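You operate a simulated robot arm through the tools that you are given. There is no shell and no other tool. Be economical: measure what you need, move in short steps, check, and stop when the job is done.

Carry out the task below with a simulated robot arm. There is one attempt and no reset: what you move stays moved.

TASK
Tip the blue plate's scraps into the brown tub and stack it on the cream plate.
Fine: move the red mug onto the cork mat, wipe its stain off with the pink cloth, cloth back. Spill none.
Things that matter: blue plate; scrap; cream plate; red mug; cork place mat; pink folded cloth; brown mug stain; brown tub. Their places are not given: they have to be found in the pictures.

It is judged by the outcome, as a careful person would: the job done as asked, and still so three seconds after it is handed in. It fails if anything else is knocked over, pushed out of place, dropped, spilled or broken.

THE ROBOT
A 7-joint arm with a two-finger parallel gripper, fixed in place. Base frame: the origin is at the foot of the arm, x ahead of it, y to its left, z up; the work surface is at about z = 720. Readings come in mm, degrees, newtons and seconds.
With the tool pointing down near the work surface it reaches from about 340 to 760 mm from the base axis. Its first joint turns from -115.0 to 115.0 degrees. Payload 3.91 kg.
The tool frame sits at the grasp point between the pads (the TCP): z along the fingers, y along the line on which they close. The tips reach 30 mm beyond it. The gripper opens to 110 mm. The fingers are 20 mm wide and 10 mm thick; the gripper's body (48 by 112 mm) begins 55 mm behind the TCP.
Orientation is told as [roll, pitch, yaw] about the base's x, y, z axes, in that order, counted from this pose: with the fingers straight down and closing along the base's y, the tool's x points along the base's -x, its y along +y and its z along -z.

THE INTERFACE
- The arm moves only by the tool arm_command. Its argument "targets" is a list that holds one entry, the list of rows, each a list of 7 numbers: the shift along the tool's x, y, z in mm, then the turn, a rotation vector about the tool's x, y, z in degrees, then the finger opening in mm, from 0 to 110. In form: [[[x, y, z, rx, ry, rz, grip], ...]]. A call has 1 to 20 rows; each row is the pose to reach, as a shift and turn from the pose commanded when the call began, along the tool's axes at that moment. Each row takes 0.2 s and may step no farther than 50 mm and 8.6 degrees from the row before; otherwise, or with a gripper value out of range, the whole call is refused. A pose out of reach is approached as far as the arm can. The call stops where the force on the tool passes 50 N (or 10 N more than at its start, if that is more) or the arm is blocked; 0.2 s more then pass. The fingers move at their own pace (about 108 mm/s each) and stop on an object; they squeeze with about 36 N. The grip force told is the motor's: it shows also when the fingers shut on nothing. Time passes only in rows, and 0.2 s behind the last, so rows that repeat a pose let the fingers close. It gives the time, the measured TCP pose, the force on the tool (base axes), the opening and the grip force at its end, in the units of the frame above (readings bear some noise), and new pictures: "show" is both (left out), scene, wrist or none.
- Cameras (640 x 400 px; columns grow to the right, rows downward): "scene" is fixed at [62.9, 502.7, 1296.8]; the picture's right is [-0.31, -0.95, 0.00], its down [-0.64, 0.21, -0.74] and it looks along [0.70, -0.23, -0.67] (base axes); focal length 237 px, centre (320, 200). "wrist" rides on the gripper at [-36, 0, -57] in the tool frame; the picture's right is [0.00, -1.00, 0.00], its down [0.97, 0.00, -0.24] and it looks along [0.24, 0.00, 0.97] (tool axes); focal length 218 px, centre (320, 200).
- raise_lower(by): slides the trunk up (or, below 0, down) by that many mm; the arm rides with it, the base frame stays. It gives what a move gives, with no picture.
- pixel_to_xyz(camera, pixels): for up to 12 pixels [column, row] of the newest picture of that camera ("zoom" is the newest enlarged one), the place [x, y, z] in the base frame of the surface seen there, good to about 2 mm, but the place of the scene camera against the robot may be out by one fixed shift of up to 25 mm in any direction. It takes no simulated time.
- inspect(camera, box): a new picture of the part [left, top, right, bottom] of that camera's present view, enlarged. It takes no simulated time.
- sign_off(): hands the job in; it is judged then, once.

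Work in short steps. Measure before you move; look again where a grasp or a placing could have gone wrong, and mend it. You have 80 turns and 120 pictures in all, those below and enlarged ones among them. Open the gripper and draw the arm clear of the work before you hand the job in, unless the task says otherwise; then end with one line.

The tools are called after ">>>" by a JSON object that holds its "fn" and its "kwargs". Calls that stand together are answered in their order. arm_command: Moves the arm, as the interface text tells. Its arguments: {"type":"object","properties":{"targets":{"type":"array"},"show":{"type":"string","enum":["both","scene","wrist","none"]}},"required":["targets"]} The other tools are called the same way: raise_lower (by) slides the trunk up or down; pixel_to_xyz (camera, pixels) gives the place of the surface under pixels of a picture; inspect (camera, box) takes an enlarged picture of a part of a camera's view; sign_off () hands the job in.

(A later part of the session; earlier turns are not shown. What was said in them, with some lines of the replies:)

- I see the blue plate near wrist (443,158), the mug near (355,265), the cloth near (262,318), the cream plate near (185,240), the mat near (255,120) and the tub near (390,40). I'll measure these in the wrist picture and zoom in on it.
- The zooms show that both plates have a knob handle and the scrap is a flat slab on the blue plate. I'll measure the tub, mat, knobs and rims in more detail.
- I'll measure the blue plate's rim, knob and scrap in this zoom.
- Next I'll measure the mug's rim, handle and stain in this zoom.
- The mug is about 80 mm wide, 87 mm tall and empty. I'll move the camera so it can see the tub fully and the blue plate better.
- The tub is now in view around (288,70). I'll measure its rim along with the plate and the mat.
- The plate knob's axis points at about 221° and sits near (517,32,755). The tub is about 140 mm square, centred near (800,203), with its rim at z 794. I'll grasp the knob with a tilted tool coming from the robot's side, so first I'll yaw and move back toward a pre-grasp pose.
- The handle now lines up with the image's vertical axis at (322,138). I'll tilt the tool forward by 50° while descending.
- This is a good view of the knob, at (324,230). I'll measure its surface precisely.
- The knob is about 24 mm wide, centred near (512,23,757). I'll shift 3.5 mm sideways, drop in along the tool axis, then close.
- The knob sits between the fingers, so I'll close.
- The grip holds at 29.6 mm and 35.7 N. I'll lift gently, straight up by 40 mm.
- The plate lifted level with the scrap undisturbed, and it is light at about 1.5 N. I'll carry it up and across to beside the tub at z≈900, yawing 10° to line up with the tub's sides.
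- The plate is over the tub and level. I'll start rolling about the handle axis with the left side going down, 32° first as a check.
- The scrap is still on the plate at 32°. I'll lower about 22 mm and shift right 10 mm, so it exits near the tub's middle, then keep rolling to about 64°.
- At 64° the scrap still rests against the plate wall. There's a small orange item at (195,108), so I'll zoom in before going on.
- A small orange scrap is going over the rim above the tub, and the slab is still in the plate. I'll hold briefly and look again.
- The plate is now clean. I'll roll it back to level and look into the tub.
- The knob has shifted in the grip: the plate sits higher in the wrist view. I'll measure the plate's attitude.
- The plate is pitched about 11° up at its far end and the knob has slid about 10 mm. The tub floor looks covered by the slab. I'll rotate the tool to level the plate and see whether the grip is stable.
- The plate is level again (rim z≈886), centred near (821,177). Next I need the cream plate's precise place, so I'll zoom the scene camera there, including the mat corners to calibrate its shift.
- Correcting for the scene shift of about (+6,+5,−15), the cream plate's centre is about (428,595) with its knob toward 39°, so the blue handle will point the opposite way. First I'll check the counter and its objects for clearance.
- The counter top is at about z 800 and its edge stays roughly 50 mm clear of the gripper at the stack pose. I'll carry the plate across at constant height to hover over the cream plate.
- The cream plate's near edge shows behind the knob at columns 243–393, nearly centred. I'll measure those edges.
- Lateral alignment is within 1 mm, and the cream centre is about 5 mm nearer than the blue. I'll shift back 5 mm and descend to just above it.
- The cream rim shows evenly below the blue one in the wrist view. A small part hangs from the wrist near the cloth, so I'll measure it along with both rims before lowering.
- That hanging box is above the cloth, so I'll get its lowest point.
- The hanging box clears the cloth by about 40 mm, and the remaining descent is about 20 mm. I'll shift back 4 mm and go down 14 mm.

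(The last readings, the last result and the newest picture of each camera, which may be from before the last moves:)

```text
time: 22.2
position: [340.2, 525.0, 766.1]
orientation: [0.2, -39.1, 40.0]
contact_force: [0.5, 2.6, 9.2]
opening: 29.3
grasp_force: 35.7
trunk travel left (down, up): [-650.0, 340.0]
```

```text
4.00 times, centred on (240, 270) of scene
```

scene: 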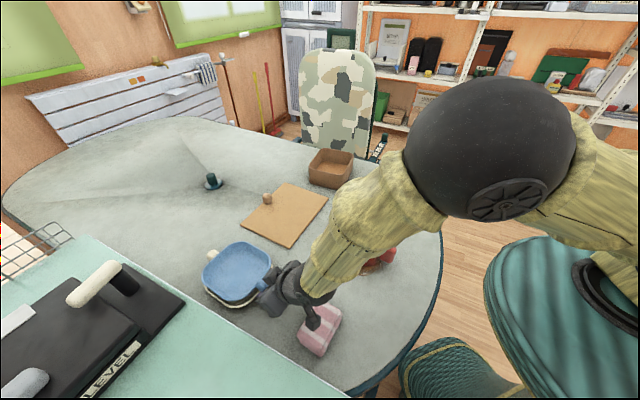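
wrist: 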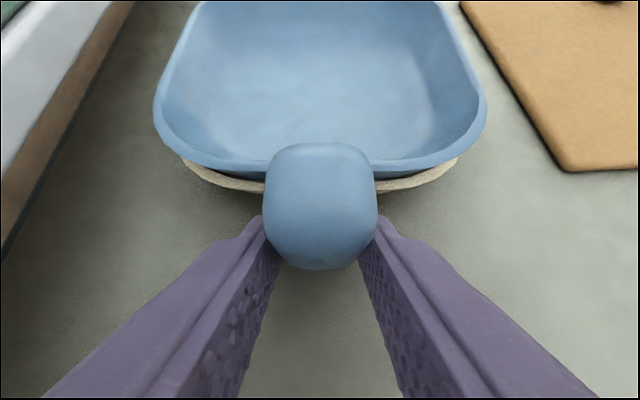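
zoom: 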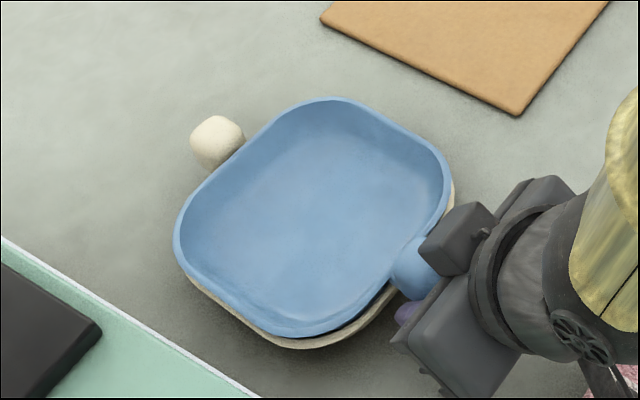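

There's 9 N of upward contact, so the blue plate is touching the cream one. I'll measure the two rims to judge the seating.

>>> {"fn": "pixel_to_xyz", "kwargs": {"camera": "wrist", "pixels": [[190, 168], [456, 162], [240, 187], [396, 187], [155, 115], [485, 115], [220, 163], [420, 163], [195, 20], [446, 20], [205, 5], [436, 5]]}}

```text
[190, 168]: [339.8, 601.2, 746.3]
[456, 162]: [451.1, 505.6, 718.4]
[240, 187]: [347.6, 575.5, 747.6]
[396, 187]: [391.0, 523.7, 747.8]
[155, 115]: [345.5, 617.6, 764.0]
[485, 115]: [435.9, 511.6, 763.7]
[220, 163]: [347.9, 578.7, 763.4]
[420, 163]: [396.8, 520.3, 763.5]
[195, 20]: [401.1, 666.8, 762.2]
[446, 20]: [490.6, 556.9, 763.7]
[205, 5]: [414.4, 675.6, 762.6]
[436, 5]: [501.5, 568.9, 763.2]
```

The blue plate is level at z 763.5 over the cream rim at 748 and about 2 mm too far forward. I'll lift 2 mm, back off 2 mm, and lower again.

>>> {"fn": "arm_command", "kwargs": {"targets": [[[-1.3, 0, -1.6, 0, 0, 0, 0], [0.3, 0, -2.9, 0, 0, 0, 0], [2.2, 0, -0.5, 0, 0, 0, 0], [2.2, 0, -0.5, 0, 0, 0, 0]]], "show": "wrist"}}

>>> {"fn": "pixel_to_xyz", "kwargs": {"camera": "wrist", "pixels": [[190, 166], [240, 187], [396, 187], [155, 115], [485, 115], [220, 163], [420, 163], [205, 5], [436, 5]]}}

```text
time: 23.2
position: [340.8, 523.3, 764.2]
orientation: [0.2, -39.3, 39.8]
contact_force: [2.0, -0.4, 18.1]
opening: 29.7
grasp_force: 35.6
trunk travel left (down, up): [-650.0, 340.0]
```

wrist: 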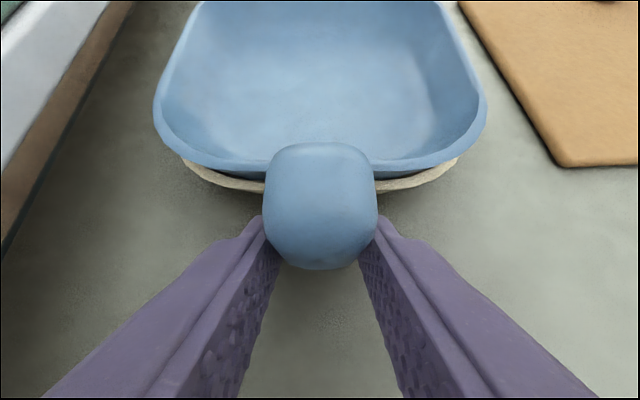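

```text
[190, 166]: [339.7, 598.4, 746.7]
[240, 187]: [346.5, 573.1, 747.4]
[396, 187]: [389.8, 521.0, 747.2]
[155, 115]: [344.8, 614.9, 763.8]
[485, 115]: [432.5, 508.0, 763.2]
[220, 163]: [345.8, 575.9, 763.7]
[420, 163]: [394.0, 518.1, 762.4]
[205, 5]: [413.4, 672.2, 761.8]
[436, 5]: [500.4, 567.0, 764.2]
```

The stack is seated: it won't go lower and the two plates move together. I'll ease off the load by 1.5 mm and open.

>>> {"fn": "arm_command", "kwargs": {"targets": [[[-1, 0, -1.2, 0, 0, 0, 0], [-1, 0, -1.2, 0, 0, 0, 28], [-1, 0, -1.2, 0, 0, 0, 34], [-1, 0, -1.2, 0, 0, 0, 50], [-1, 0, -1.2, 0, 0, 0, 56]]]}}

>>> {"fn": "inspect", "kwargs": {"camera": "scene", "box": [190, 220, 290, 320]}}

```text
time: 24.4
position: [339.4, 523.2, 765.6]
orientation: [0.0, -38.9, 40.0]
contact_force: [-0.1, 0.0, 0.4]
opening: 55.8
grasp_force: 0.1
trunk travel left (down, up): [-650.0, 340.0]
```

scene: 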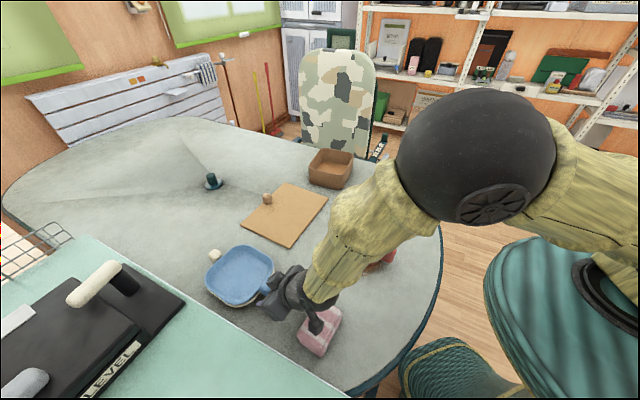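
wrist: 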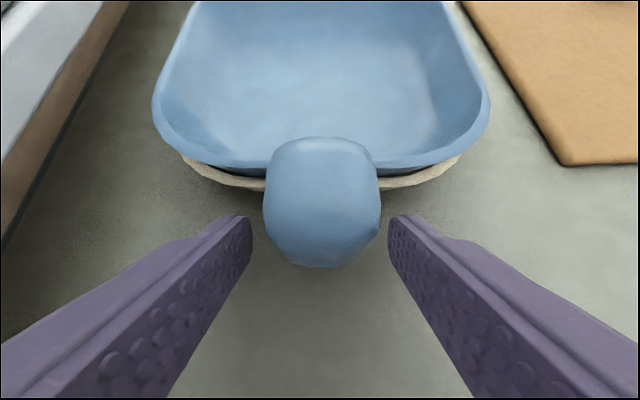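

```text
4.00 times, centred on (240, 270) of scene
```

zoom: 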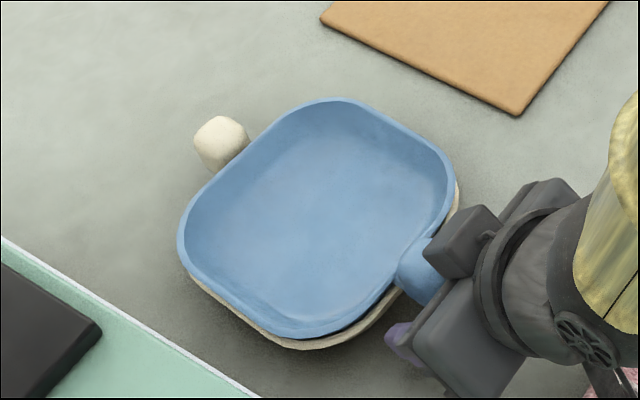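

The plate is released and stable. I'll retreat along the tool axis, then rise.

>>> {"fn": "arm_command", "kwargs": {"targets": [[[0, 0, -15, 0, 0, 0, 56], [0, 0, -40, 0, 0, 0, 60], [0, 0, -80, 0, 0, 0, 60], [0, 0, -125, 0, 0, 0, 60], [-25, 0, -160, 0, 0, 0, 60], [-50, 0, -195, 0, 0, 0, 60]]], "show": "none"}}

```text
time: 25.8
position: [275.1, 468.4, 945.7]
orientation: [0.0, -39.0, 40.2]
contact_force: [0.2, -1.2, 0.2]
opening: 60.0
grasp_force: 0.0
trunk travel left (down, up): [-650.0, 340.0]
```

I'm clear at z 946. I'll return the tool to vertical while moving above the mug.

>>> {"fn": "arm_command", "kwargs": {"targets": [[[7, -35, -3, 0, 5.6, 0, 80], [14, -70, -6, 0, 11.1, 0, 110], [21, -105, -9, 0, 16.7, 0, 110], [28, -141, -12, 0, 22.3, 0, 110], [35, -176, -15, 0, 27.9, 0, 110], [42, -211, -18, 0, 33.4, 0, 110], [49, -246, -20.4, 0, 39, 0, 110], [49, -246, -20.4, 0, 39, 0, 110]]]}}

```text
time: 27.6
position: [394.7, 246.5, 932.0]
orientation: [0.1, 0.1, 40.1]
contact_force: [0.0, -0.9, -0.4]
opening: 109.9
grasp_force: 0.0
trunk travel left (down, up): [-650.0, 340.0]
```

scene: 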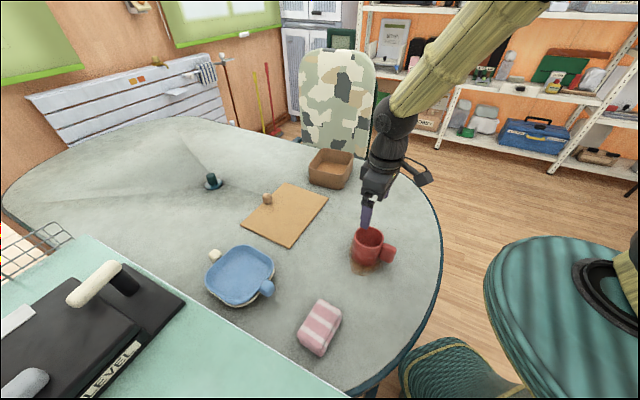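
wrist: 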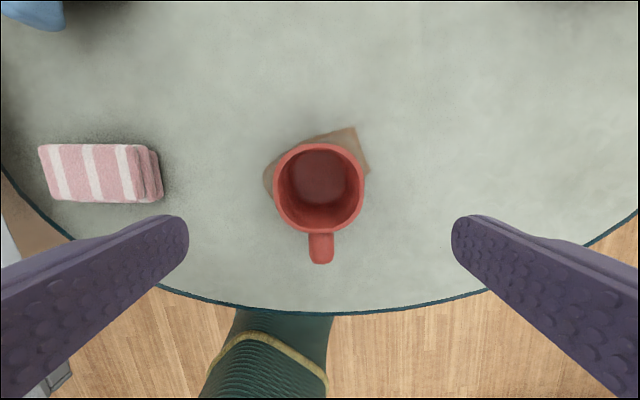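

The mug is centred at column 319 with its handle in line with the tool. I'll measure the rim, the cloth corners for putting it back, and the stain.

>>> {"fn": "pixel_to_xyz", "kwargs": {"camera": "wrist", "pixels": [[275, 188], [361, 186], [319, 146], [319, 228], [321, 262], [353, 130], [267, 180], [41, 147], [151, 148], [152, 199], [50, 200], [95, 172]]}}

>>> {"fn": "inspect", "kwargs": {"camera": "wrist", "box": [20, 110, 200, 230]}}

>>> {"fn": "inspect", "kwargs": {"camera": "scene", "box": [280, 280, 370, 370]}}

```text
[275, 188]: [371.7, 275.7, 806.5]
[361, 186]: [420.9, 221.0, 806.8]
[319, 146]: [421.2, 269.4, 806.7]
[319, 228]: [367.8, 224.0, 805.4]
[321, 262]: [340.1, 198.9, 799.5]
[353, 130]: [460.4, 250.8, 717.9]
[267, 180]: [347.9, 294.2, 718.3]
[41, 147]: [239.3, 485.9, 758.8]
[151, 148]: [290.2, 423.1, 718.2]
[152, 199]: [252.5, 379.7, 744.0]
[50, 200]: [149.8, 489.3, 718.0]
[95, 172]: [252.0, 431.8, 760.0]
```

```text
3.33 times, centred on (110, 170) of wrist
```

zoom: 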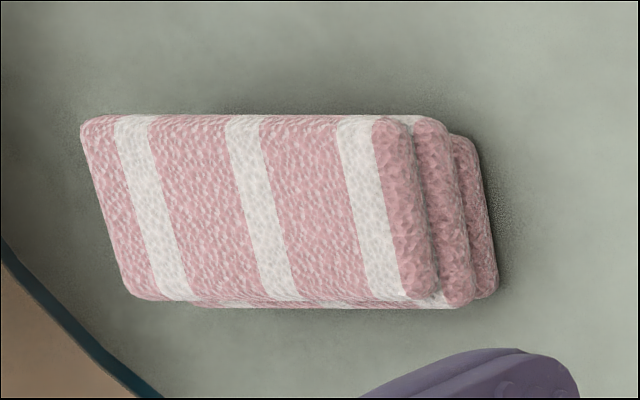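

```text
4.44 times, centred on (325, 325) of scene
```

zoom: 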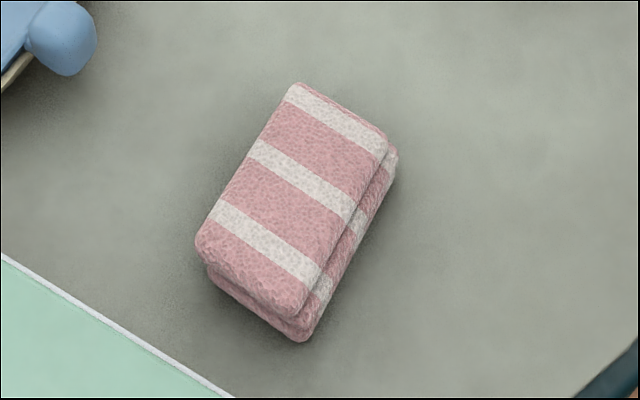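

The mug rim centre (395.4,247.5) matches the TCP. I'll descend straight to z≈775 around the mug.

>>> {"fn": "arm_command", "kwargs": {"targets": [[[0, 0, 45, 0, 0, 0, 110], [-1, 0, 90, 0, 0, 0, 110], [-1, 0, 125, 0, 0, 0, 110], [-1, 0, 157, 0, 0, 0, 110], [-1, 0, 157, 0, 0, 0, 110]]]}}

```text
time: 28.8
position: [395.4, 249.7, 774.7]
orientation: [0.2, 0.0, 39.9]
contact_force: [-0.1, -0.1, -0.3]
opening: 109.7
grasp_force: 0.0
trunk travel left (down, up): [-650.0, 340.0]
```

scene: 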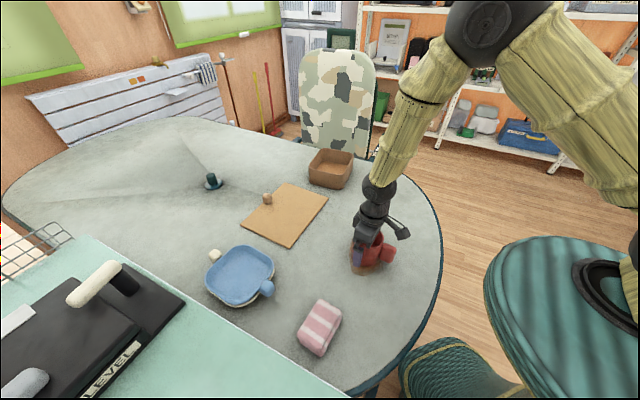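
wrist: 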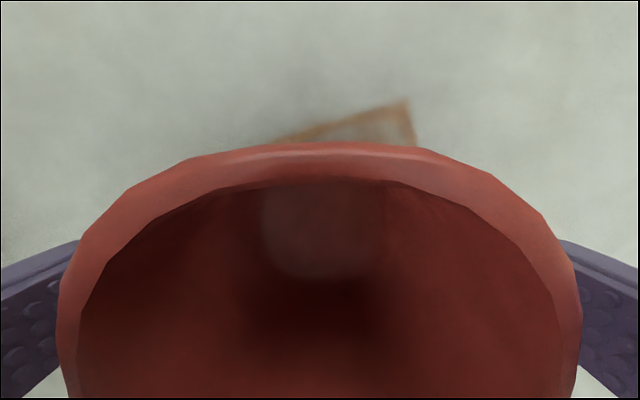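

The mug is between the fingers and centred at column 319. I'll close and lift a little.

>>> {"fn": "arm_command", "kwargs": {"targets": [[[0, 0, 0, 0, 0, 0, 80], [0, 0, 0, 0, 0, 0, 60], [0, 0, 0, 0, 0, 0, 50], [0, 0, -4, 0, 0, 0, 50], [0, 0, -15, 0, 0, 0, 50], [0, 0, -35, 0, 0, 0, 50], [0, 0, -60, 0, 0, 0, 50], [0, 0, -85, 0, 0, 0, 50], [0, 0, -85, 0, 0, 0, 50]]]}}

```text
time: 30.8
position: [395.4, 249.5, 860.7]
orientation: [0.2, 0.0, 40.2]
contact_force: [0.3, 0.8, -0.8]
opening: 78.4
grasp_force: 36.0
trunk travel left (down, up): [-650.0, 340.0]
```

scene: 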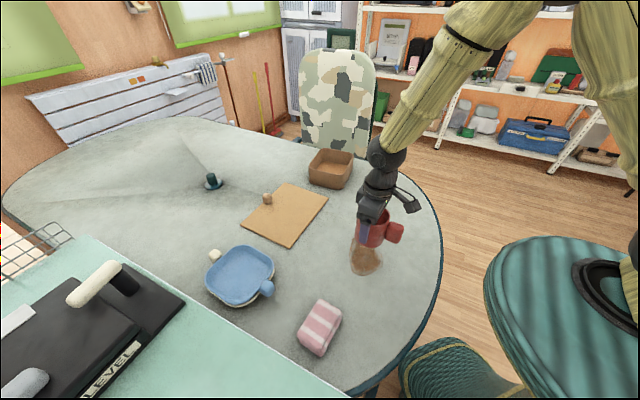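
wrist: 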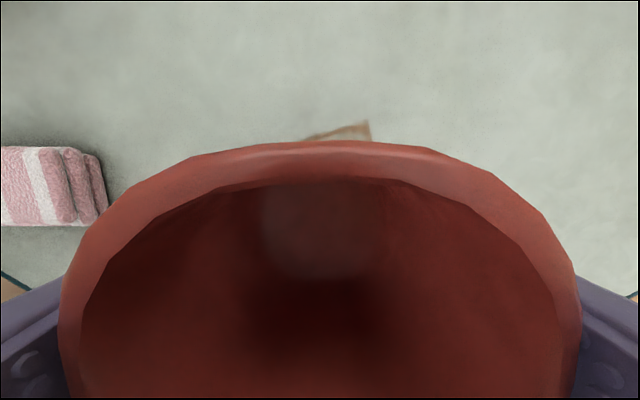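

The mug is held upright at 78 mm. I'll carry it level to above the mat at about (613,437), clear of the mat's knob.

>>> {"fn": "arm_command", "kwargs": {"targets": [[[-12, 0, 0, 0, 0, 0, 50], [-42, 0, 0, 0, 0, 0, 50], [-80, 1, 0, 0, 0, 0, 50], [-120, 1, 0, 0, 0, 0, 50], [-160, 2, 0, 0, 0, 0, 50], [-200, 2, 0, 0, 0, 0, 50], [-240, 3, 0, 0, 0, 0, 50], [-272, 4, 0, 0, 0, 0, 50], [-288, 4, 0, 0, 0, 0, 50], [-288, 4, 0, 0, 0, 0, 50]]]}}

```text
time: 33.0
position: [612.8, 436.5, 860.9]
orientation: [0.1, 0.1, 40.1]
contact_force: [0.8, -0.3, -1.2]
opening: 78.1
grasp_force: 36.1
trunk travel left (down, up): [-650.0, 340.0]
```

scene: 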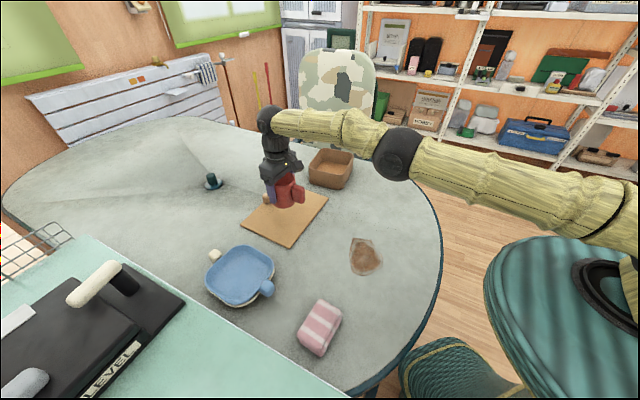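
wrist: 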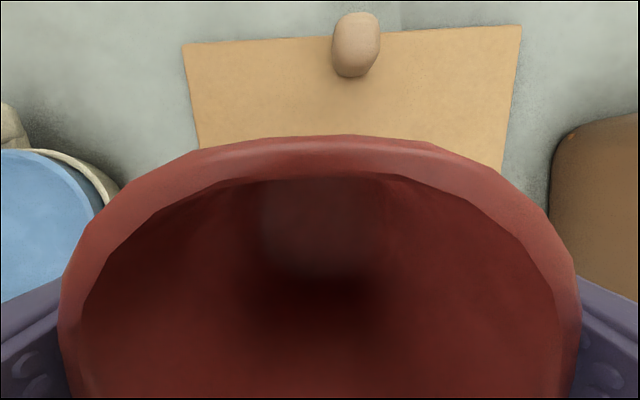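

The mug is over the mat. I'll lower it to just above the mat surface, then ease it down.

>>> {"fn": "arm_command", "kwargs": {"targets": [[[0, 0, 20, 0, 0, 0, 50], [0, 0, 45, 0, 0, 0, 50], [0, 0, 65, 0, 0, 0, 50], [0, 0, 74, 0, 0, 0, 50], [0, 0, 77, 0, 0, 0, 50], [0, 0, 79, 0, 0, 0, 50], [0, 0, 79, 0, 0, 0, 50]]]}}

>>> {"fn": "inspect", "kwargs": {"camera": "scene", "box": [230, 160, 340, 250]}}

```text
time: 34.6
position: [609.2, 433.9, 783.4]
orientation: [0.0, -0.2, 40.1]
contact_force: [3.2, 1.9, 11.9]
opening: 78.1
grasp_force: 35.8
out of reach, approached as far as the arm can: row 2, 3, 4, 5, 6, 7
trunk travel left (down, up): [-650.0, 340.0]
```

scene: 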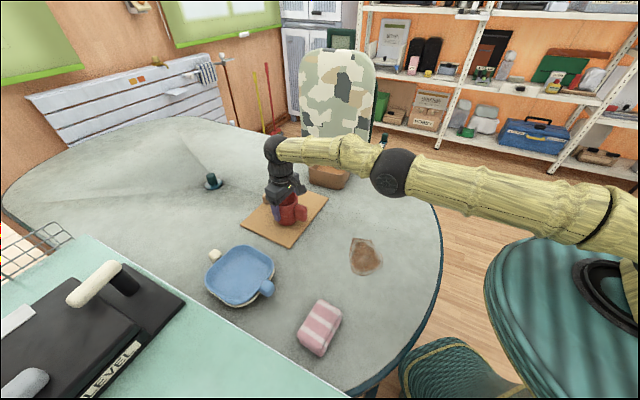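
wrist: 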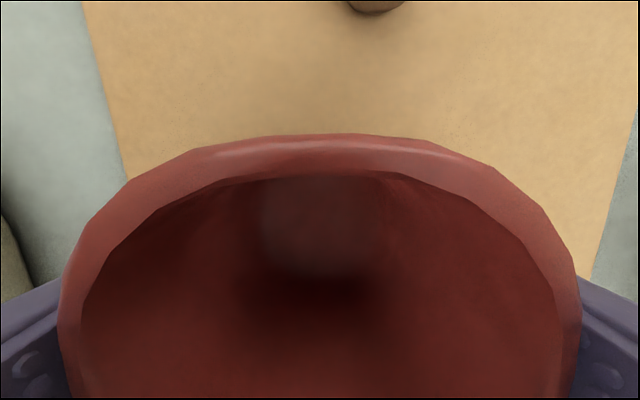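

```text
4.44 times, centred on (285, 205) of scene
```

zoom: 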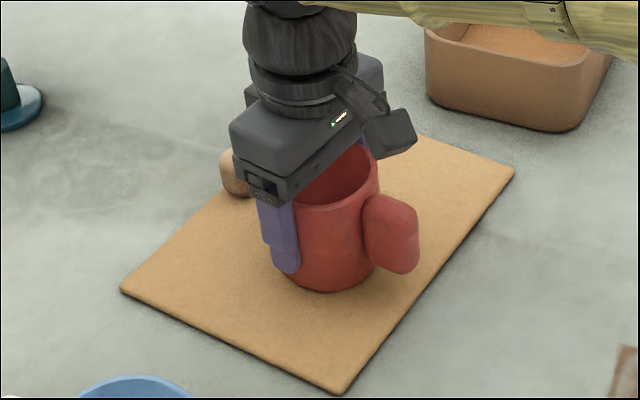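

The mug is down on the mat with 12 N of contact and its handle is within the mat. I'll unload slightly, open, and rise straight up.

>>> {"fn": "arm_command", "kwargs": {"targets": [[[0, 0, -1, 0, 0, 0, 78], [0, 0, -1, 0, 0, 0, 90], [0, 0, -1, 0, 0, 0, 108], [0, 0, -1, 0, 0, 0, 108], [0, 0, -20, 0, 0, 0, 108], [0, 0, -50, 0, 0, 0, 108], [0, 0, -95, 0, 0, 0, 108], [0, 0, -140, 0, 0, 0, 108]]]}}

>>> {"fn": "inspect", "kwargs": {"camera": "scene", "box": [230, 160, 340, 250]}}

```text
time: 36.4
position: [607.9, 434.4, 922.2]
orientation: [0.1, 0.2, 40.1]
contact_force: [-0.2, -0.3, 0.1]
opening: 108.0
grasp_force: 0.0
trunk travel left (down, up): [-650.0, 340.0]
```

scene: 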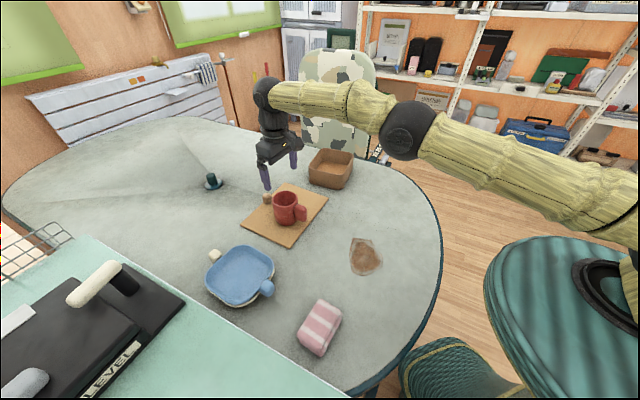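
wrist: 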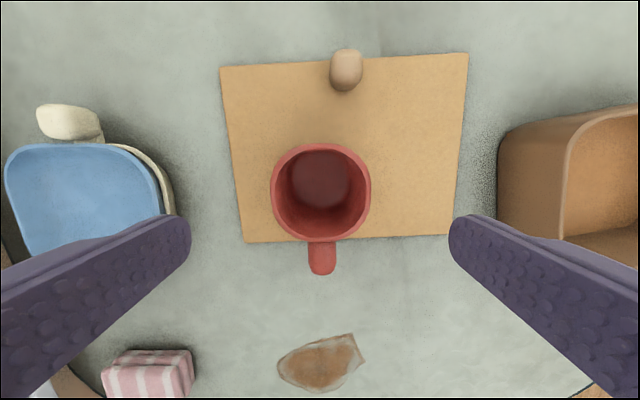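

```text
4.44 times, centred on (285, 205) of scene
```

zoom: 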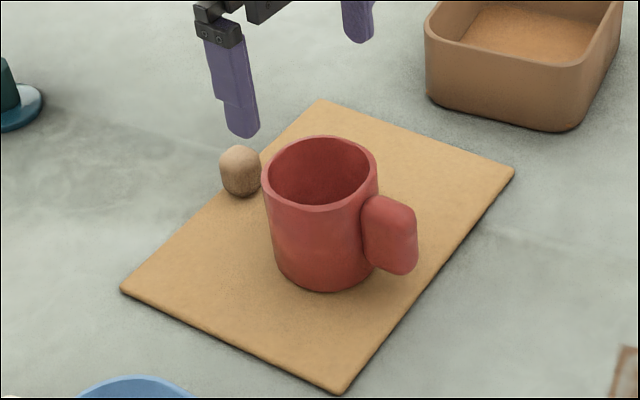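

The mug stands upright on the mat and the stain is fully visible at wrist (322,362). I'll measure the stain and zoom on it.

>>> {"fn": "pixel_to_xyz", "kwargs": {"camera": "wrist", "pixels": [[279, 362], [290, 348], [350, 335], [364, 359], [345, 378], [318, 390], [290, 383], [322, 362]]}}

>>> {"fn": "inspect", "kwargs": {"camera": "wrist", "box": [260, 320, 380, 400]}}

>>> {"fn": "inspect", "kwargs": {"camera": "scene", "box": [320, 210, 420, 300]}}

```text
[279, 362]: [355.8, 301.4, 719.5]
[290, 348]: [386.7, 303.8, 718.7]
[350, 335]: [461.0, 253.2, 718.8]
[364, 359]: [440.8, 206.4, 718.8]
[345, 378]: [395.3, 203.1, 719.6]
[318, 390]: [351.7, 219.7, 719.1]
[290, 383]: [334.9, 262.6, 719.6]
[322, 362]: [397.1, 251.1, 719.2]
```

```text
5.00 times, centred on (320, 360) of wrist
```

zoom: 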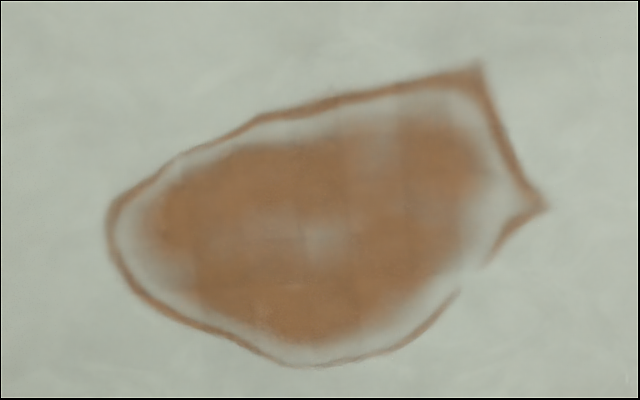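

```text
4.44 times, centred on (370, 255) of scene
```

zoom: 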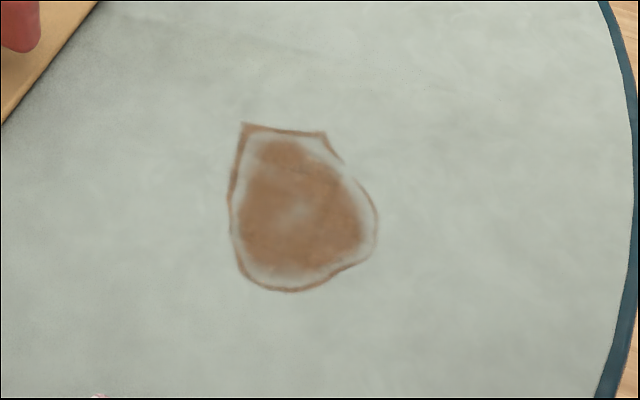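

The stain spans roughly x 335–461, y 203–304. I'll move above the cloth near (245,435) and turn to yaw −50° so the fingers close across its short side.

>>> {"fn": "arm_command", "kwargs": {"targets": [[[25, 21, 1.5, 0, 0, 8.2, 100], [50, 42, 3, 0, 0, 16.4, 100], [75, 63, 4.5, 0, 0, 24.5, 100], [99, 84, 6, 0, 0, 32.7, 100], [124, 105, 8, 0, 0, 40.9, 100], [149, 126, 9, 0, 0, 49.1, 100], [174, 147, 11, 0, 0, 57.3, 100], [199, 168, 12, 0, 0, 65.5, 100], [224, 189, 14, 0, 0, 73.6, 100], [249, 210, 15, 0, 0, 81.8, 100], [273.6, 231, 17, 0, 0, 90, 100], [273.6, 231, 17, 0, 0, 90, 100]]]}}

```text
time: 39.0
position: [253.5, 431.7, 904.3]
orientation: [-0.1, 0.1, -50.6]
contact_force: [0.5, -0.2, -0.9]
opening: 99.8
grasp_force: 0.0
trunk travel left (down, up): [-650.0, 340.0]
```

scene: 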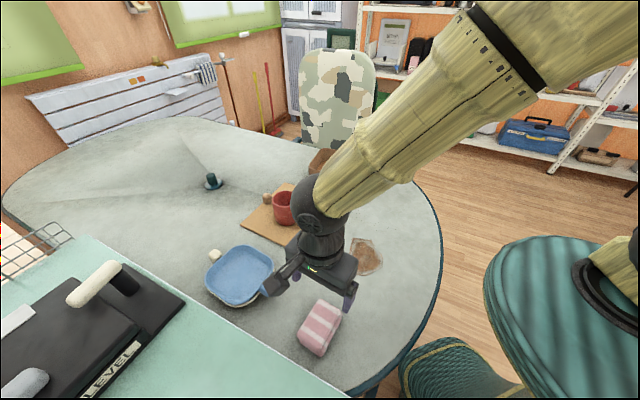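
wrist: 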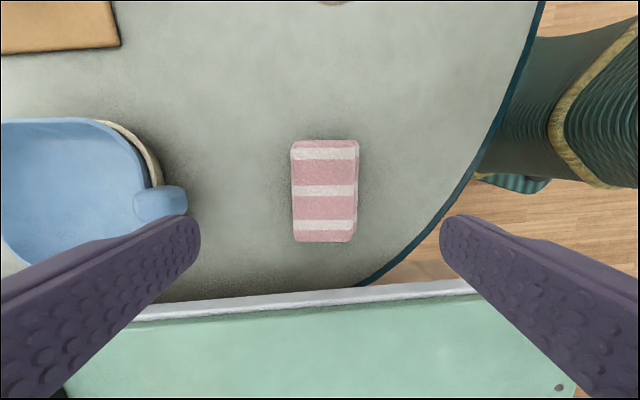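

The cloth is square to the tool. I'll measure its corners and the counter edge clearance.

>>> {"fn": "pixel_to_xyz", "kwargs": {"camera": "wrist", "pixels": [[294, 144], [356, 144], [352, 239], [295, 239], [350, 191], [294, 191], [324, 143], [324, 240], [330, 285], [330, 296], [180, 200], [358, 200]]}}

>>> {"fn": "inspect", "kwargs": {"camera": "wrist", "box": [270, 120, 390, 300]}}

```text
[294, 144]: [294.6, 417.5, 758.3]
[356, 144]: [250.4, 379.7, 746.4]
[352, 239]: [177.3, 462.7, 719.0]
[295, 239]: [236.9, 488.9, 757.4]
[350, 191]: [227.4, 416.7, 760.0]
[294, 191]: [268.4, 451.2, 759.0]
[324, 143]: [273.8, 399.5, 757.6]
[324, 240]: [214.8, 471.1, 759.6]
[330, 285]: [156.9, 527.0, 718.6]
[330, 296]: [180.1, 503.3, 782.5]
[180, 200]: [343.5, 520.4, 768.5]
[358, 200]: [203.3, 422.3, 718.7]
```

```text
2.22 times, centred on (330, 210) of wrist
```

zoom: 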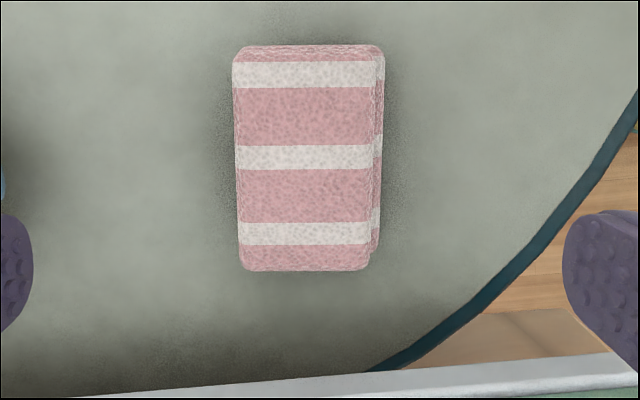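

The cloth is centred near (245,433.5) with its top at z 760 and about 57 mm across. I'll descend with the fingers straddling it to TCP z≈756.

>>> {"fn": "arm_command", "kwargs": {"targets": [[[6.8, -5.4, 30, 0, 0, 0, 90], [6.8, -5.4, 70, 0, 0, 0, 90], [6.8, -5.4, 110, 0, 0, 0, 90], [6.8, -5.4, 135, 0, 0, 0, 90], [6.8, -5.4, 148, 0, 0, 0, 90], [6.8, -5.4, 148, 0, 0, 0, 90]]]}}

```text
time: 40.4
position: [243.0, 436.7, 756.4]
orientation: [0.1, 0.1, -50.0]
contact_force: [0.5, 0.0, -1.3]
opening: 89.9
grasp_force: 0.0
trunk travel left (down, up): [-650.0, 340.0]
```

scene: 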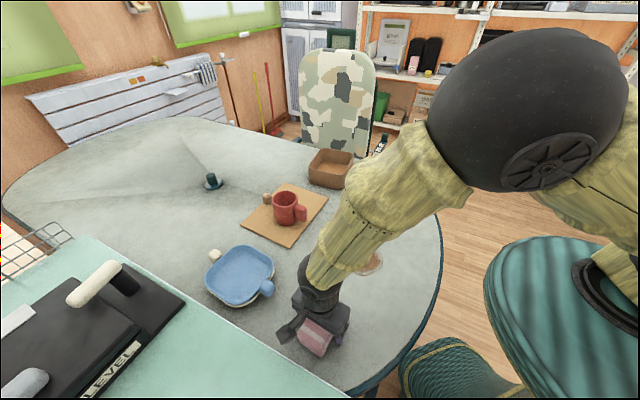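
wrist: 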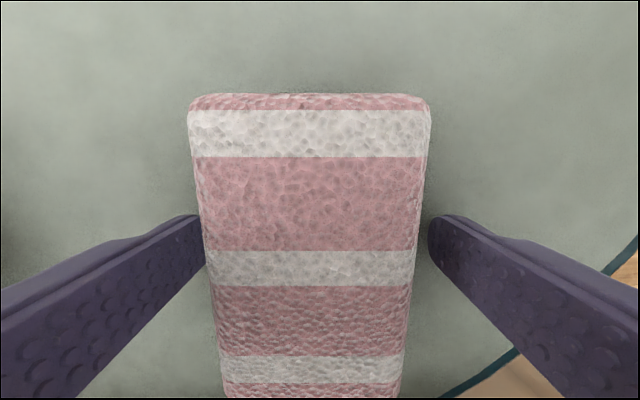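

The fingers straddle the cloth evenly. I'll close on it and lift slightly to check the hold.

>>> {"fn": "arm_command", "kwargs": {"targets": [[[0, 0, 0, 0, 0, 0, 60], [0, 0, 0, 0, 0, 0, 30], [0, 0, 0, 0, 0, 0, 30], [0, 0, -3, 0, 0, 0, 30], [0, 0, -15, 0, 0, 0, 30], [0, 0, -40, 0, 0, 0, 30], [0, 0, -40, 0, 0, 0, 30]]]}}

>>> {"fn": "inspect", "kwargs": {"camera": "scene", "box": [260, 260, 380, 370]}}

```text
time: 42.0
position: [241.8, 435.3, 797.1]
orientation: [0.0, 0.0, -49.9]
contact_force: [0.9, 0.8, -2.0]
opening: 65.4
grasp_force: 36.7
trunk travel left (down, up): [-650.0, 340.0]
```

scene: 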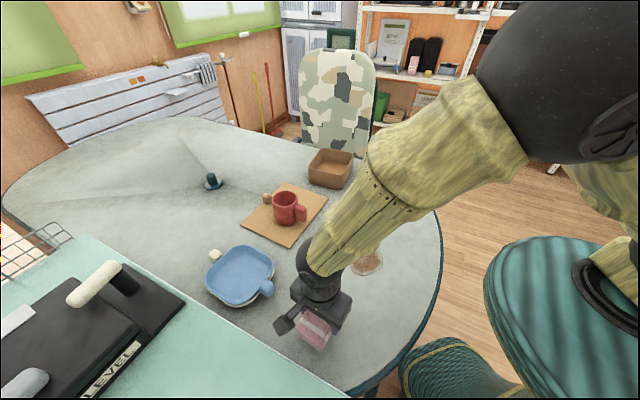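
wrist: 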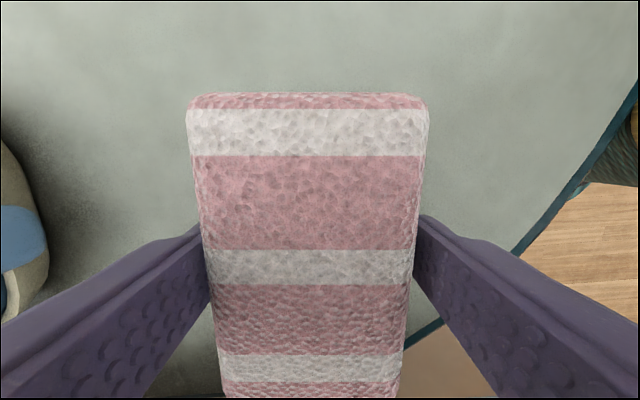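

```text
3.64 times, centred on (320, 315) of scene
```

zoom: 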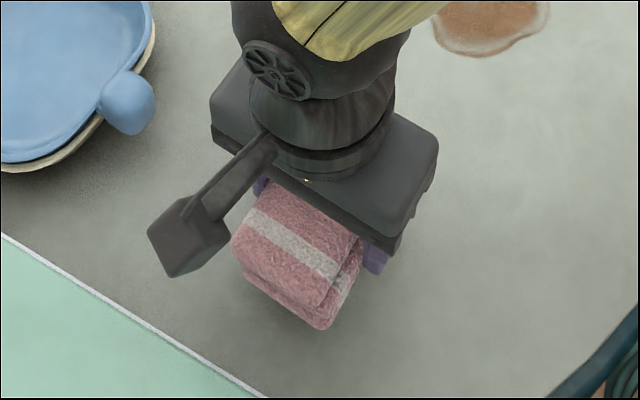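

The cloth is held at 65 mm and the grasp pose to return to is TCP (243,436.7,756). I'll carry it over to the stain's near-right end and stay just above the table.

>>> {"fn": "arm_command", "kwargs": {"targets": [[[-20, -4, 0, 0, 0, 0, 30], [-60, -12, 0, 0, 0, 0, 30], [-100, -20, 0, 0, 0, 0, 30], [-140, -28, 0, 0, 0, 0, 30], [-180, -36, 0, 0, 0, 0, 30], [-220, -44, 0, 0, 0, 0, 30], [-255, -52, 0, 0, 0, 0, 30], [-273, -55, 10, 0, 0, 0, 30], [-273, -55, 30, 0, 0, 0, 30], [-273, -55, 36, 0, 0, 0, 30]]]}}

```text
time: 44.2
position: [375.3, 192.8, 760.6]
orientation: [0.0, 0.1, -50.0]
contact_force: [0.2, 0.0, 0.2]
opening: 65.2
grasp_force: 36.5
trunk travel left (down, up): [-650.0, 340.0]
```

scene: 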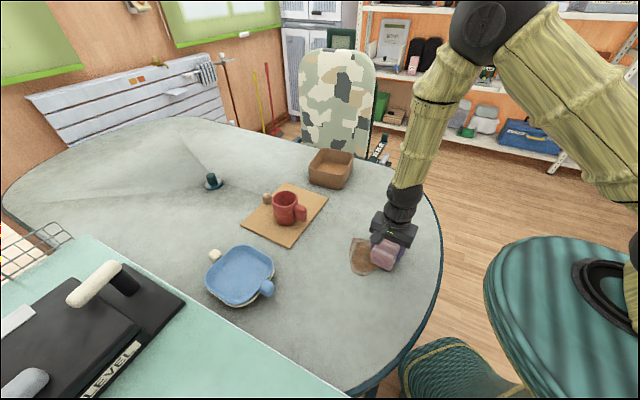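
wrist: 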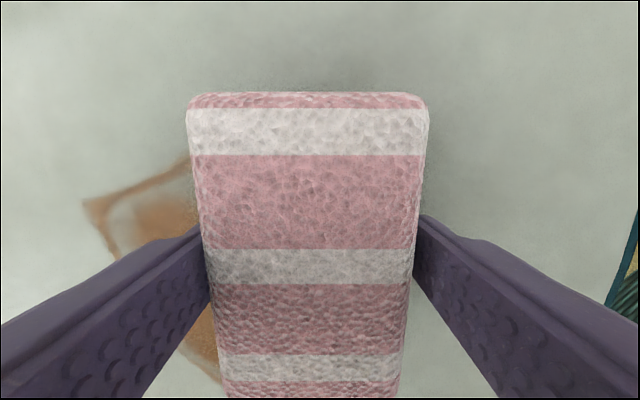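

The cloth is beside the stain. I'll press down about 6 mm and sweep across and back in this lane.

>>> {"fn": "arm_command", "kwargs": {"targets": [[[0, 0, 4, 0, 0, 0, 30], [0, 0, 6.5, 0, 0, 0, 30], [0, 15, 6.5, 0, 0, 0, 30], [0, 35, 6.5, 0, 0, 0, 30], [0, 55, 6.5, 0, 0, 0, 30], [0, 75, 6.5, 0, 0, 0, 30], [0, 95, 6.5, 0, 0, 0, 30], [0, 110, 6.5, 0, 0, 0, 30]]]}}

```text
time: 46.0
position: [454.6, 257.6, 756.1]
orientation: [-0.2, 0.0, -49.8]
contact_force: [-11.3, -8.2, 26.6]
opening: 65.5
grasp_force: 36.0
trunk travel left (down, up): [-650.0, 340.0]
stopped in row 8: the force on the tool passed its limit (the readings are from after the stop); the commanded pose is now the measured one
```

scene: 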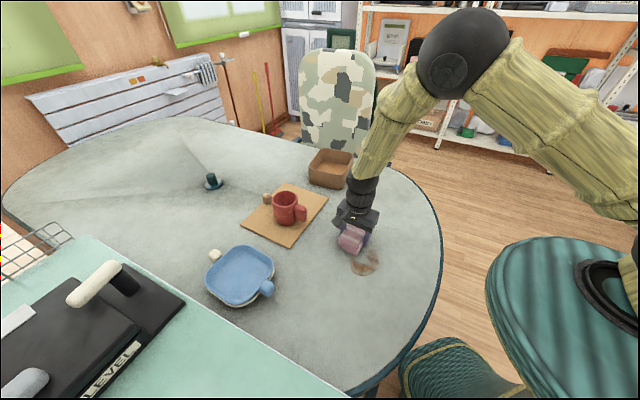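
wrist: 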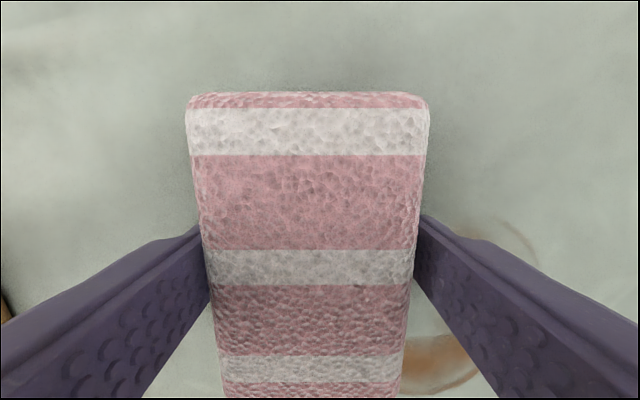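

The stain in this lane is clearing but the pressure was a bit high. I'll ease up slightly and sweep back.

>>> {"fn": "arm_command", "kwargs": {"targets": [[[0, 0, -0.5, 0, 0, 0, 30], [0, -15, -0.5, 0, 0, 0, 30], [0, -35, -0.5, 0, 0, 0, 30], [0, -55, -0.5, 0, 0, 0, 30], [0, -75, -0.5, 0, 0, 0, 30], [0, -95, -0.5, 0, 0, 0, 30], [0, -108, -0.5, 0, 0, 0, 30]]], "show": "scene"}}

```text
time: 47.6
position: [375.2, 190.7, 755.5]
orientation: [-0.1, 0.0, -49.9]
contact_force: [13.2, 9.4, 39.9]
opening: 65.5
grasp_force: 35.9
trunk travel left (down, up): [-650.0, 340.0]
```

scene: 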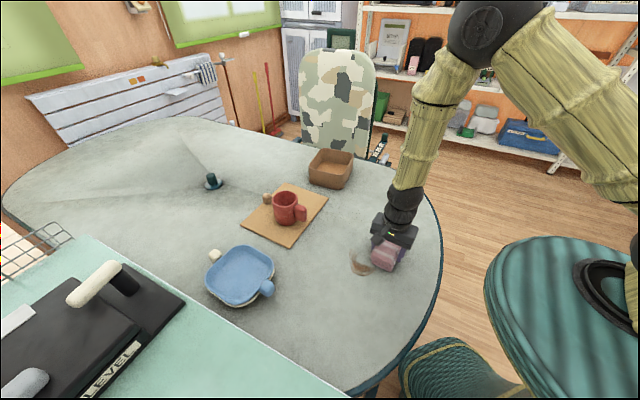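

This lane is clean. I'll shift 50 mm left and sweep the next lane, then 35 mm more and return, with slightly less pressure.

>>> {"fn": "arm_command", "kwargs": {"targets": [[[15, 0, -1, 0, 0, 0, 30], [35, 0, -1, 0, 0, 0, 30], [50, 0, -1, 0, 0, 0, 30], [50, 20, -1, 0, 0, 0, 30], [50, 40, -1, 0, 0, 0, 30], [50, 60, -1, 0, 0, 0, 30], [50, 80, -1, 0, 0, 0, 30], [50, 100, -1, 0, 0, 0, 30], [65, 108, -1, 0, 0, 0, 30], [85, 108, -1, 0, 0, 0, 30], [85, 90, -1, 0, 0, 0, 30], [85, 70, -1, 0, 0, 0, 30], [85, 50, -1, 0, 0, 0, 30], [85, 30, -1, 0, 0, 0, 30], [85, 10, -1, 0, 0, 0, 30]]]}}

```text
time: 50.8
position: [326.5, 260.7, 755.8]
orientation: [-0.2, 0.1, -49.8]
contact_force: [5.4, 2.2, 18.4]
opening: 65.4
grasp_force: 36.5
trunk travel left (down, up): [-650.0, 340.0]
```

scene: 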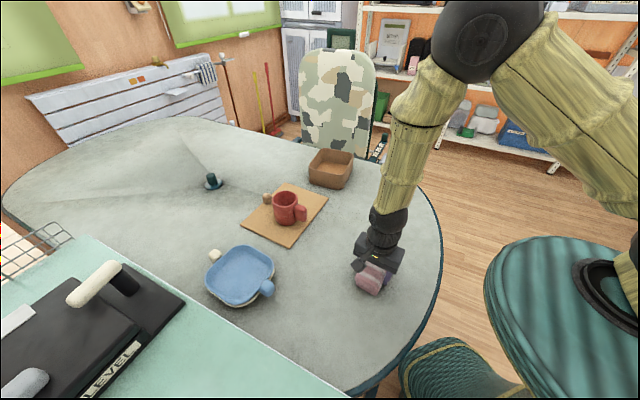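
wrist: 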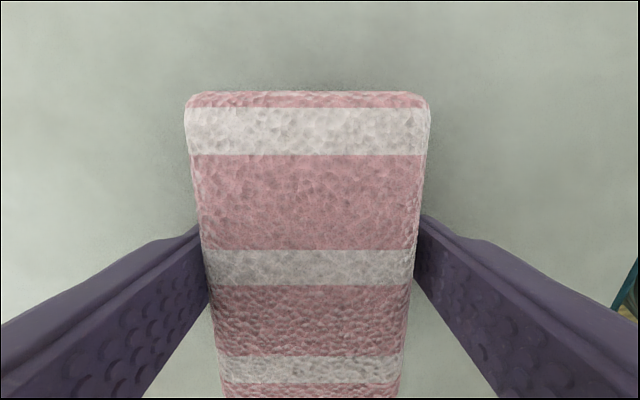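

The table looks clean around the cloth. I'll lift it and view the whole stain area.

>>> {"fn": "arm_command", "kwargs": {"targets": [[[0, 0, -20, 0, 0, 0, 30], [30, 0, -41, 0, 0, 0, 30], [75, 20, -41, 0, 0, 0, 30], [120, 40, -41, 0, 0, 0, 30]]]}}

>>> {"fn": "inspect", "kwargs": {"camera": "scene", "box": [320, 210, 420, 310]}}

```text
time: 51.8
position: [279.3, 377.3, 796.0]
orientation: [-0.4, 0.1, -49.9]
contact_force: [0.2, 0.3, -0.1]
opening: 65.3
grasp_force: 35.8
trunk travel left (down, up): [-650.0, 340.0]
```

scene: 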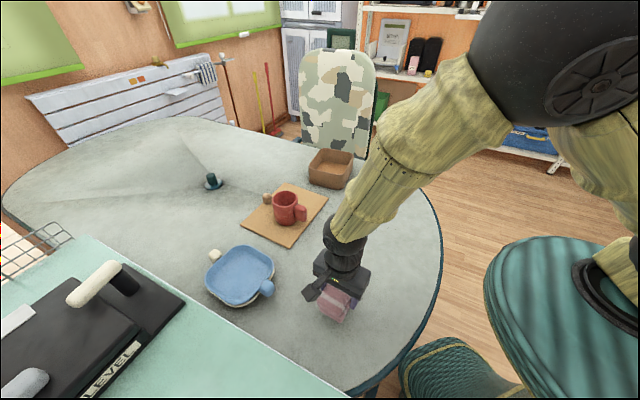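
wrist: 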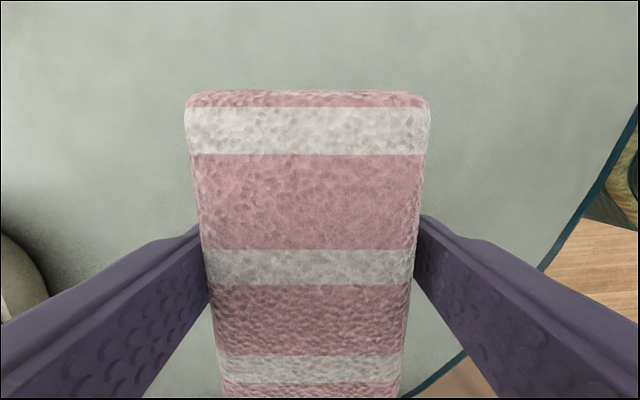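

```text
4.00 times, centred on (370, 260) of scene
```

zoom: 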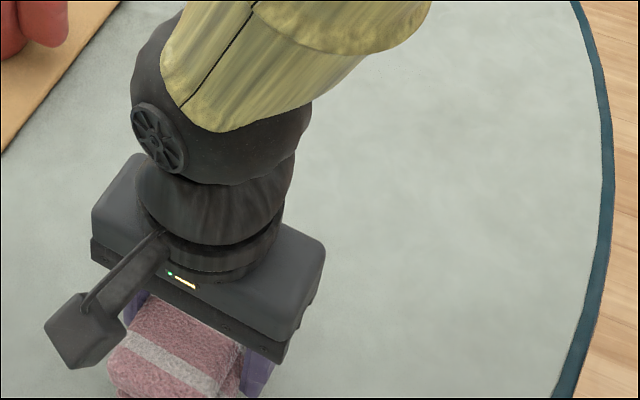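

The stain is gone. I'll return the cloth to its original spot at TCP (243,436.7) and set it down.

>>> {"fn": "arm_command", "kwargs": {"targets": [[[20, 3, 0, 0, 0, 0, 30], [50, 8, 0, 0, 0, 0, 30], [68.8, 10.4, 0, 0, 0, 0, 30], [68.8, 10.4, 15, 0, 0, 0, 30], [68.8, 10.4, 30, 0, 0, 0, 30], [68.8, 10.4, 37, 0, 0, 0, 30], [68.8, 10.4, 39, 0, 0, 0, 30], [68.8, 10.4, 39, 0, 0, 0, 30]]], "show": "scene"}}

```text
time: 53.6
position: [242.9, 438.1, 758.3]
orientation: [-0.3, 0.0, -50.0]
contact_force: [0.1, 0.9, -0.2]
opening: 65.1
grasp_force: 36.6
trunk travel left (down, up): [-650.0, 340.0]
```

scene: 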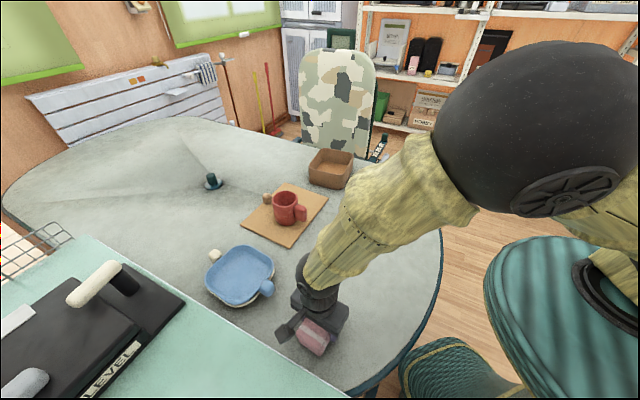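

The cloth is at its spot and about 1 mm above the table. I'll lower until it touches, open, and rise.

>>> {"fn": "arm_command", "kwargs": {"targets": [[[-0.5, -1, 1, 0, 0, 0, 30], [-0.5, -1, 2, 0, 0, 0, 30], [-0.5, -1, 2, 0, 0, 0, 66], [-0.5, -1, 2, 0, 0, 0, 80], [-0.5, -1, 2, 0, 0, 0, 95], [-0.5, -1, -10, 0, 0, 0, 95], [-0.5, -1, -50, 0, 0, 0, 95], [-0.5, -1, -95, 0, 0, 0, 95], [-0.5, -1, -140, 0, 0, 0, 95]]]}}

>>> {"fn": "pixel_to_xyz", "kwargs": {"camera": "wrist", "pixels": [[294, 191], [350, 191], [324, 145], [324, 238]]}}

```text
time: 55.6
position: [243.9, 437.2, 899.1]
orientation: [-0.3, 0.1, -50.0]
contact_force: [-0.9, -0.2, -0.2]
opening: 95.1
grasp_force: 0.1
trunk travel left (down, up): [-650.0, 340.0]
```

scene: 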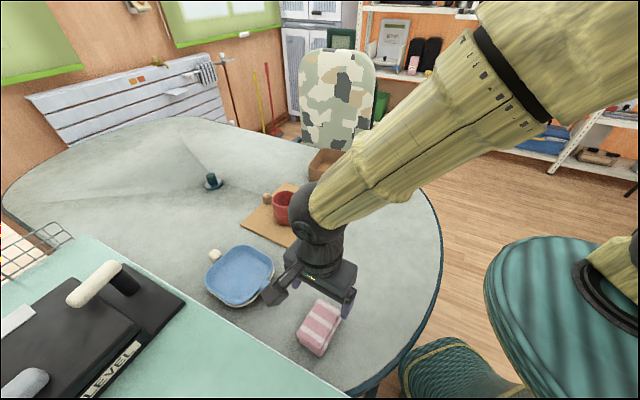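
wrist: 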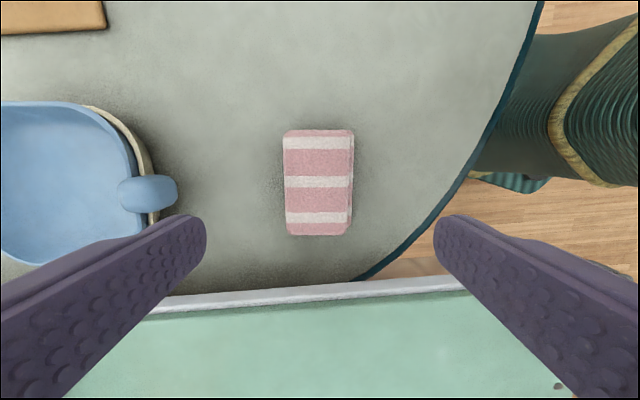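

```text
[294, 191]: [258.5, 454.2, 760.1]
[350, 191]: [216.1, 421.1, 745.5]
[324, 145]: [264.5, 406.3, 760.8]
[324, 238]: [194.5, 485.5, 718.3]
```

The cloth is released. I'll check its edges against the original pose.

>>> {"fn": "pixel_to_xyz", "kwargs": {"camera": "wrist", "pixels": [[287, 182], [345, 182], [318, 133], [318, 232], [288, 134], [289, 230]]}}

```text
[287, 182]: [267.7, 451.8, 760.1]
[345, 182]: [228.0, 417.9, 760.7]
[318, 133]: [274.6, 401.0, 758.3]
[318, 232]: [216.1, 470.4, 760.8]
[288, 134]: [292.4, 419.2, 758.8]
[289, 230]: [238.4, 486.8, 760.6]
```

The cloth is back within 2 mm. I'll rise and draw the arm clear, then do a final check of everything.

>>> {"fn": "arm_command", "kwargs": {"targets": [[[0, 0, -45, 0, 0, 0, 95], [0, 0, -90, 0, 0, 0, 95], [-20, -3, -130, 0, 0, 0, 95], [-60, -9, -150, 0, 0, 0, 95], [-105, -16, -150, 0, 0, 0, 95], [-150, -22, -150, 0, 0, 0, 95], [-195, -29, -150, 0, 0, 0, 95], [-240, -36, -150, 0, 0, 0, 95], [-285, -43, -150, 0, 0, 0, 95], [-330, -50, -150, 0, 0, 0, 95], [-370, -56, -150, 0, 0, 0, 95], [-390, -59, -150, 0, 0, 0, 95]]]}}

>>> {"fn": "inspect", "kwargs": {"camera": "scene", "box": [180, 130, 440, 370]}}

>>> {"fn": "inspect", "kwargs": {"camera": "scene", "box": [300, 140, 370, 200]}}

```text
time: 58.2
position: [451.9, 100.5, 1048.2]
orientation: [-0.2, 0.0, -49.8]
contact_force: [0.3, 0.3, 0.2]
opening: 95.0
grasp_force: 0.1
trunk travel left (down, up): [-650.0, 340.0]
```

scene: 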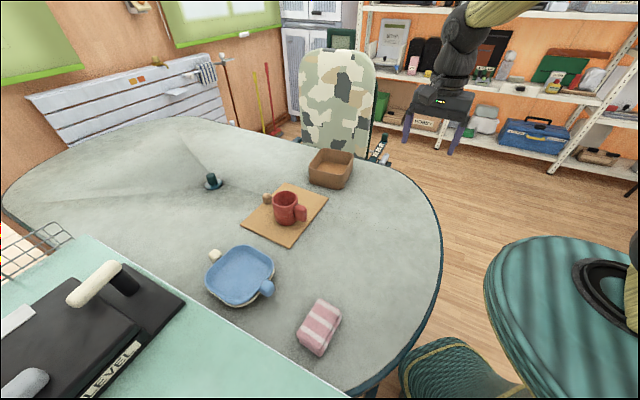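
wrist: 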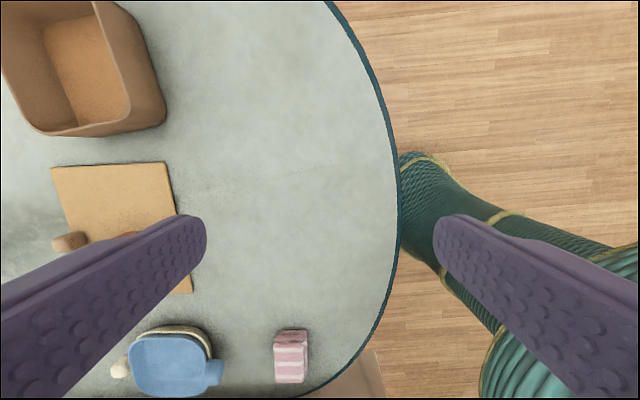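

```text
1.67 times, centred on (310, 250) of scene
```

zoom: 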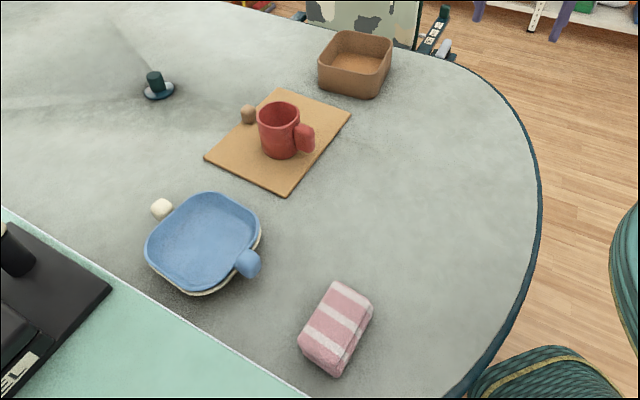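

```text
6.67 times, centred on (335, 170) of scene
```

zoom: 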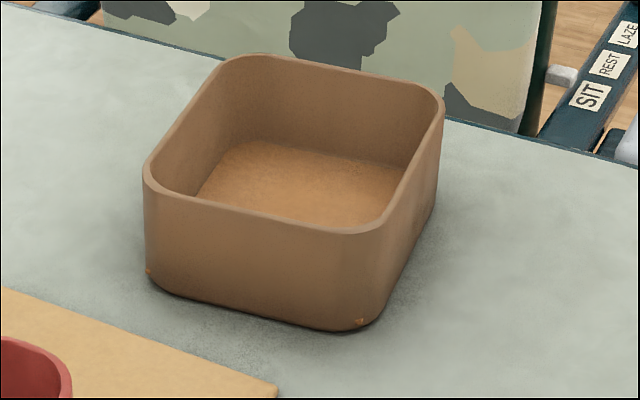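

The plates are stacked, the scrap is in the tub, the mug is on the mat, the stain is gone, the cloth is back and the arm is clear. I'm handing in.

>>> {"fn": "sign_off", "kwargs": {}}

```text
The job is handed in.
```

I tipped the blue plate's scraps into the tub and stacked it on the cream plate. The red mug is on the cork mat, its stain is wiped off, and the pink cloth is back within about 2 mm of where it was; I saw nothing spilled or knocked over.
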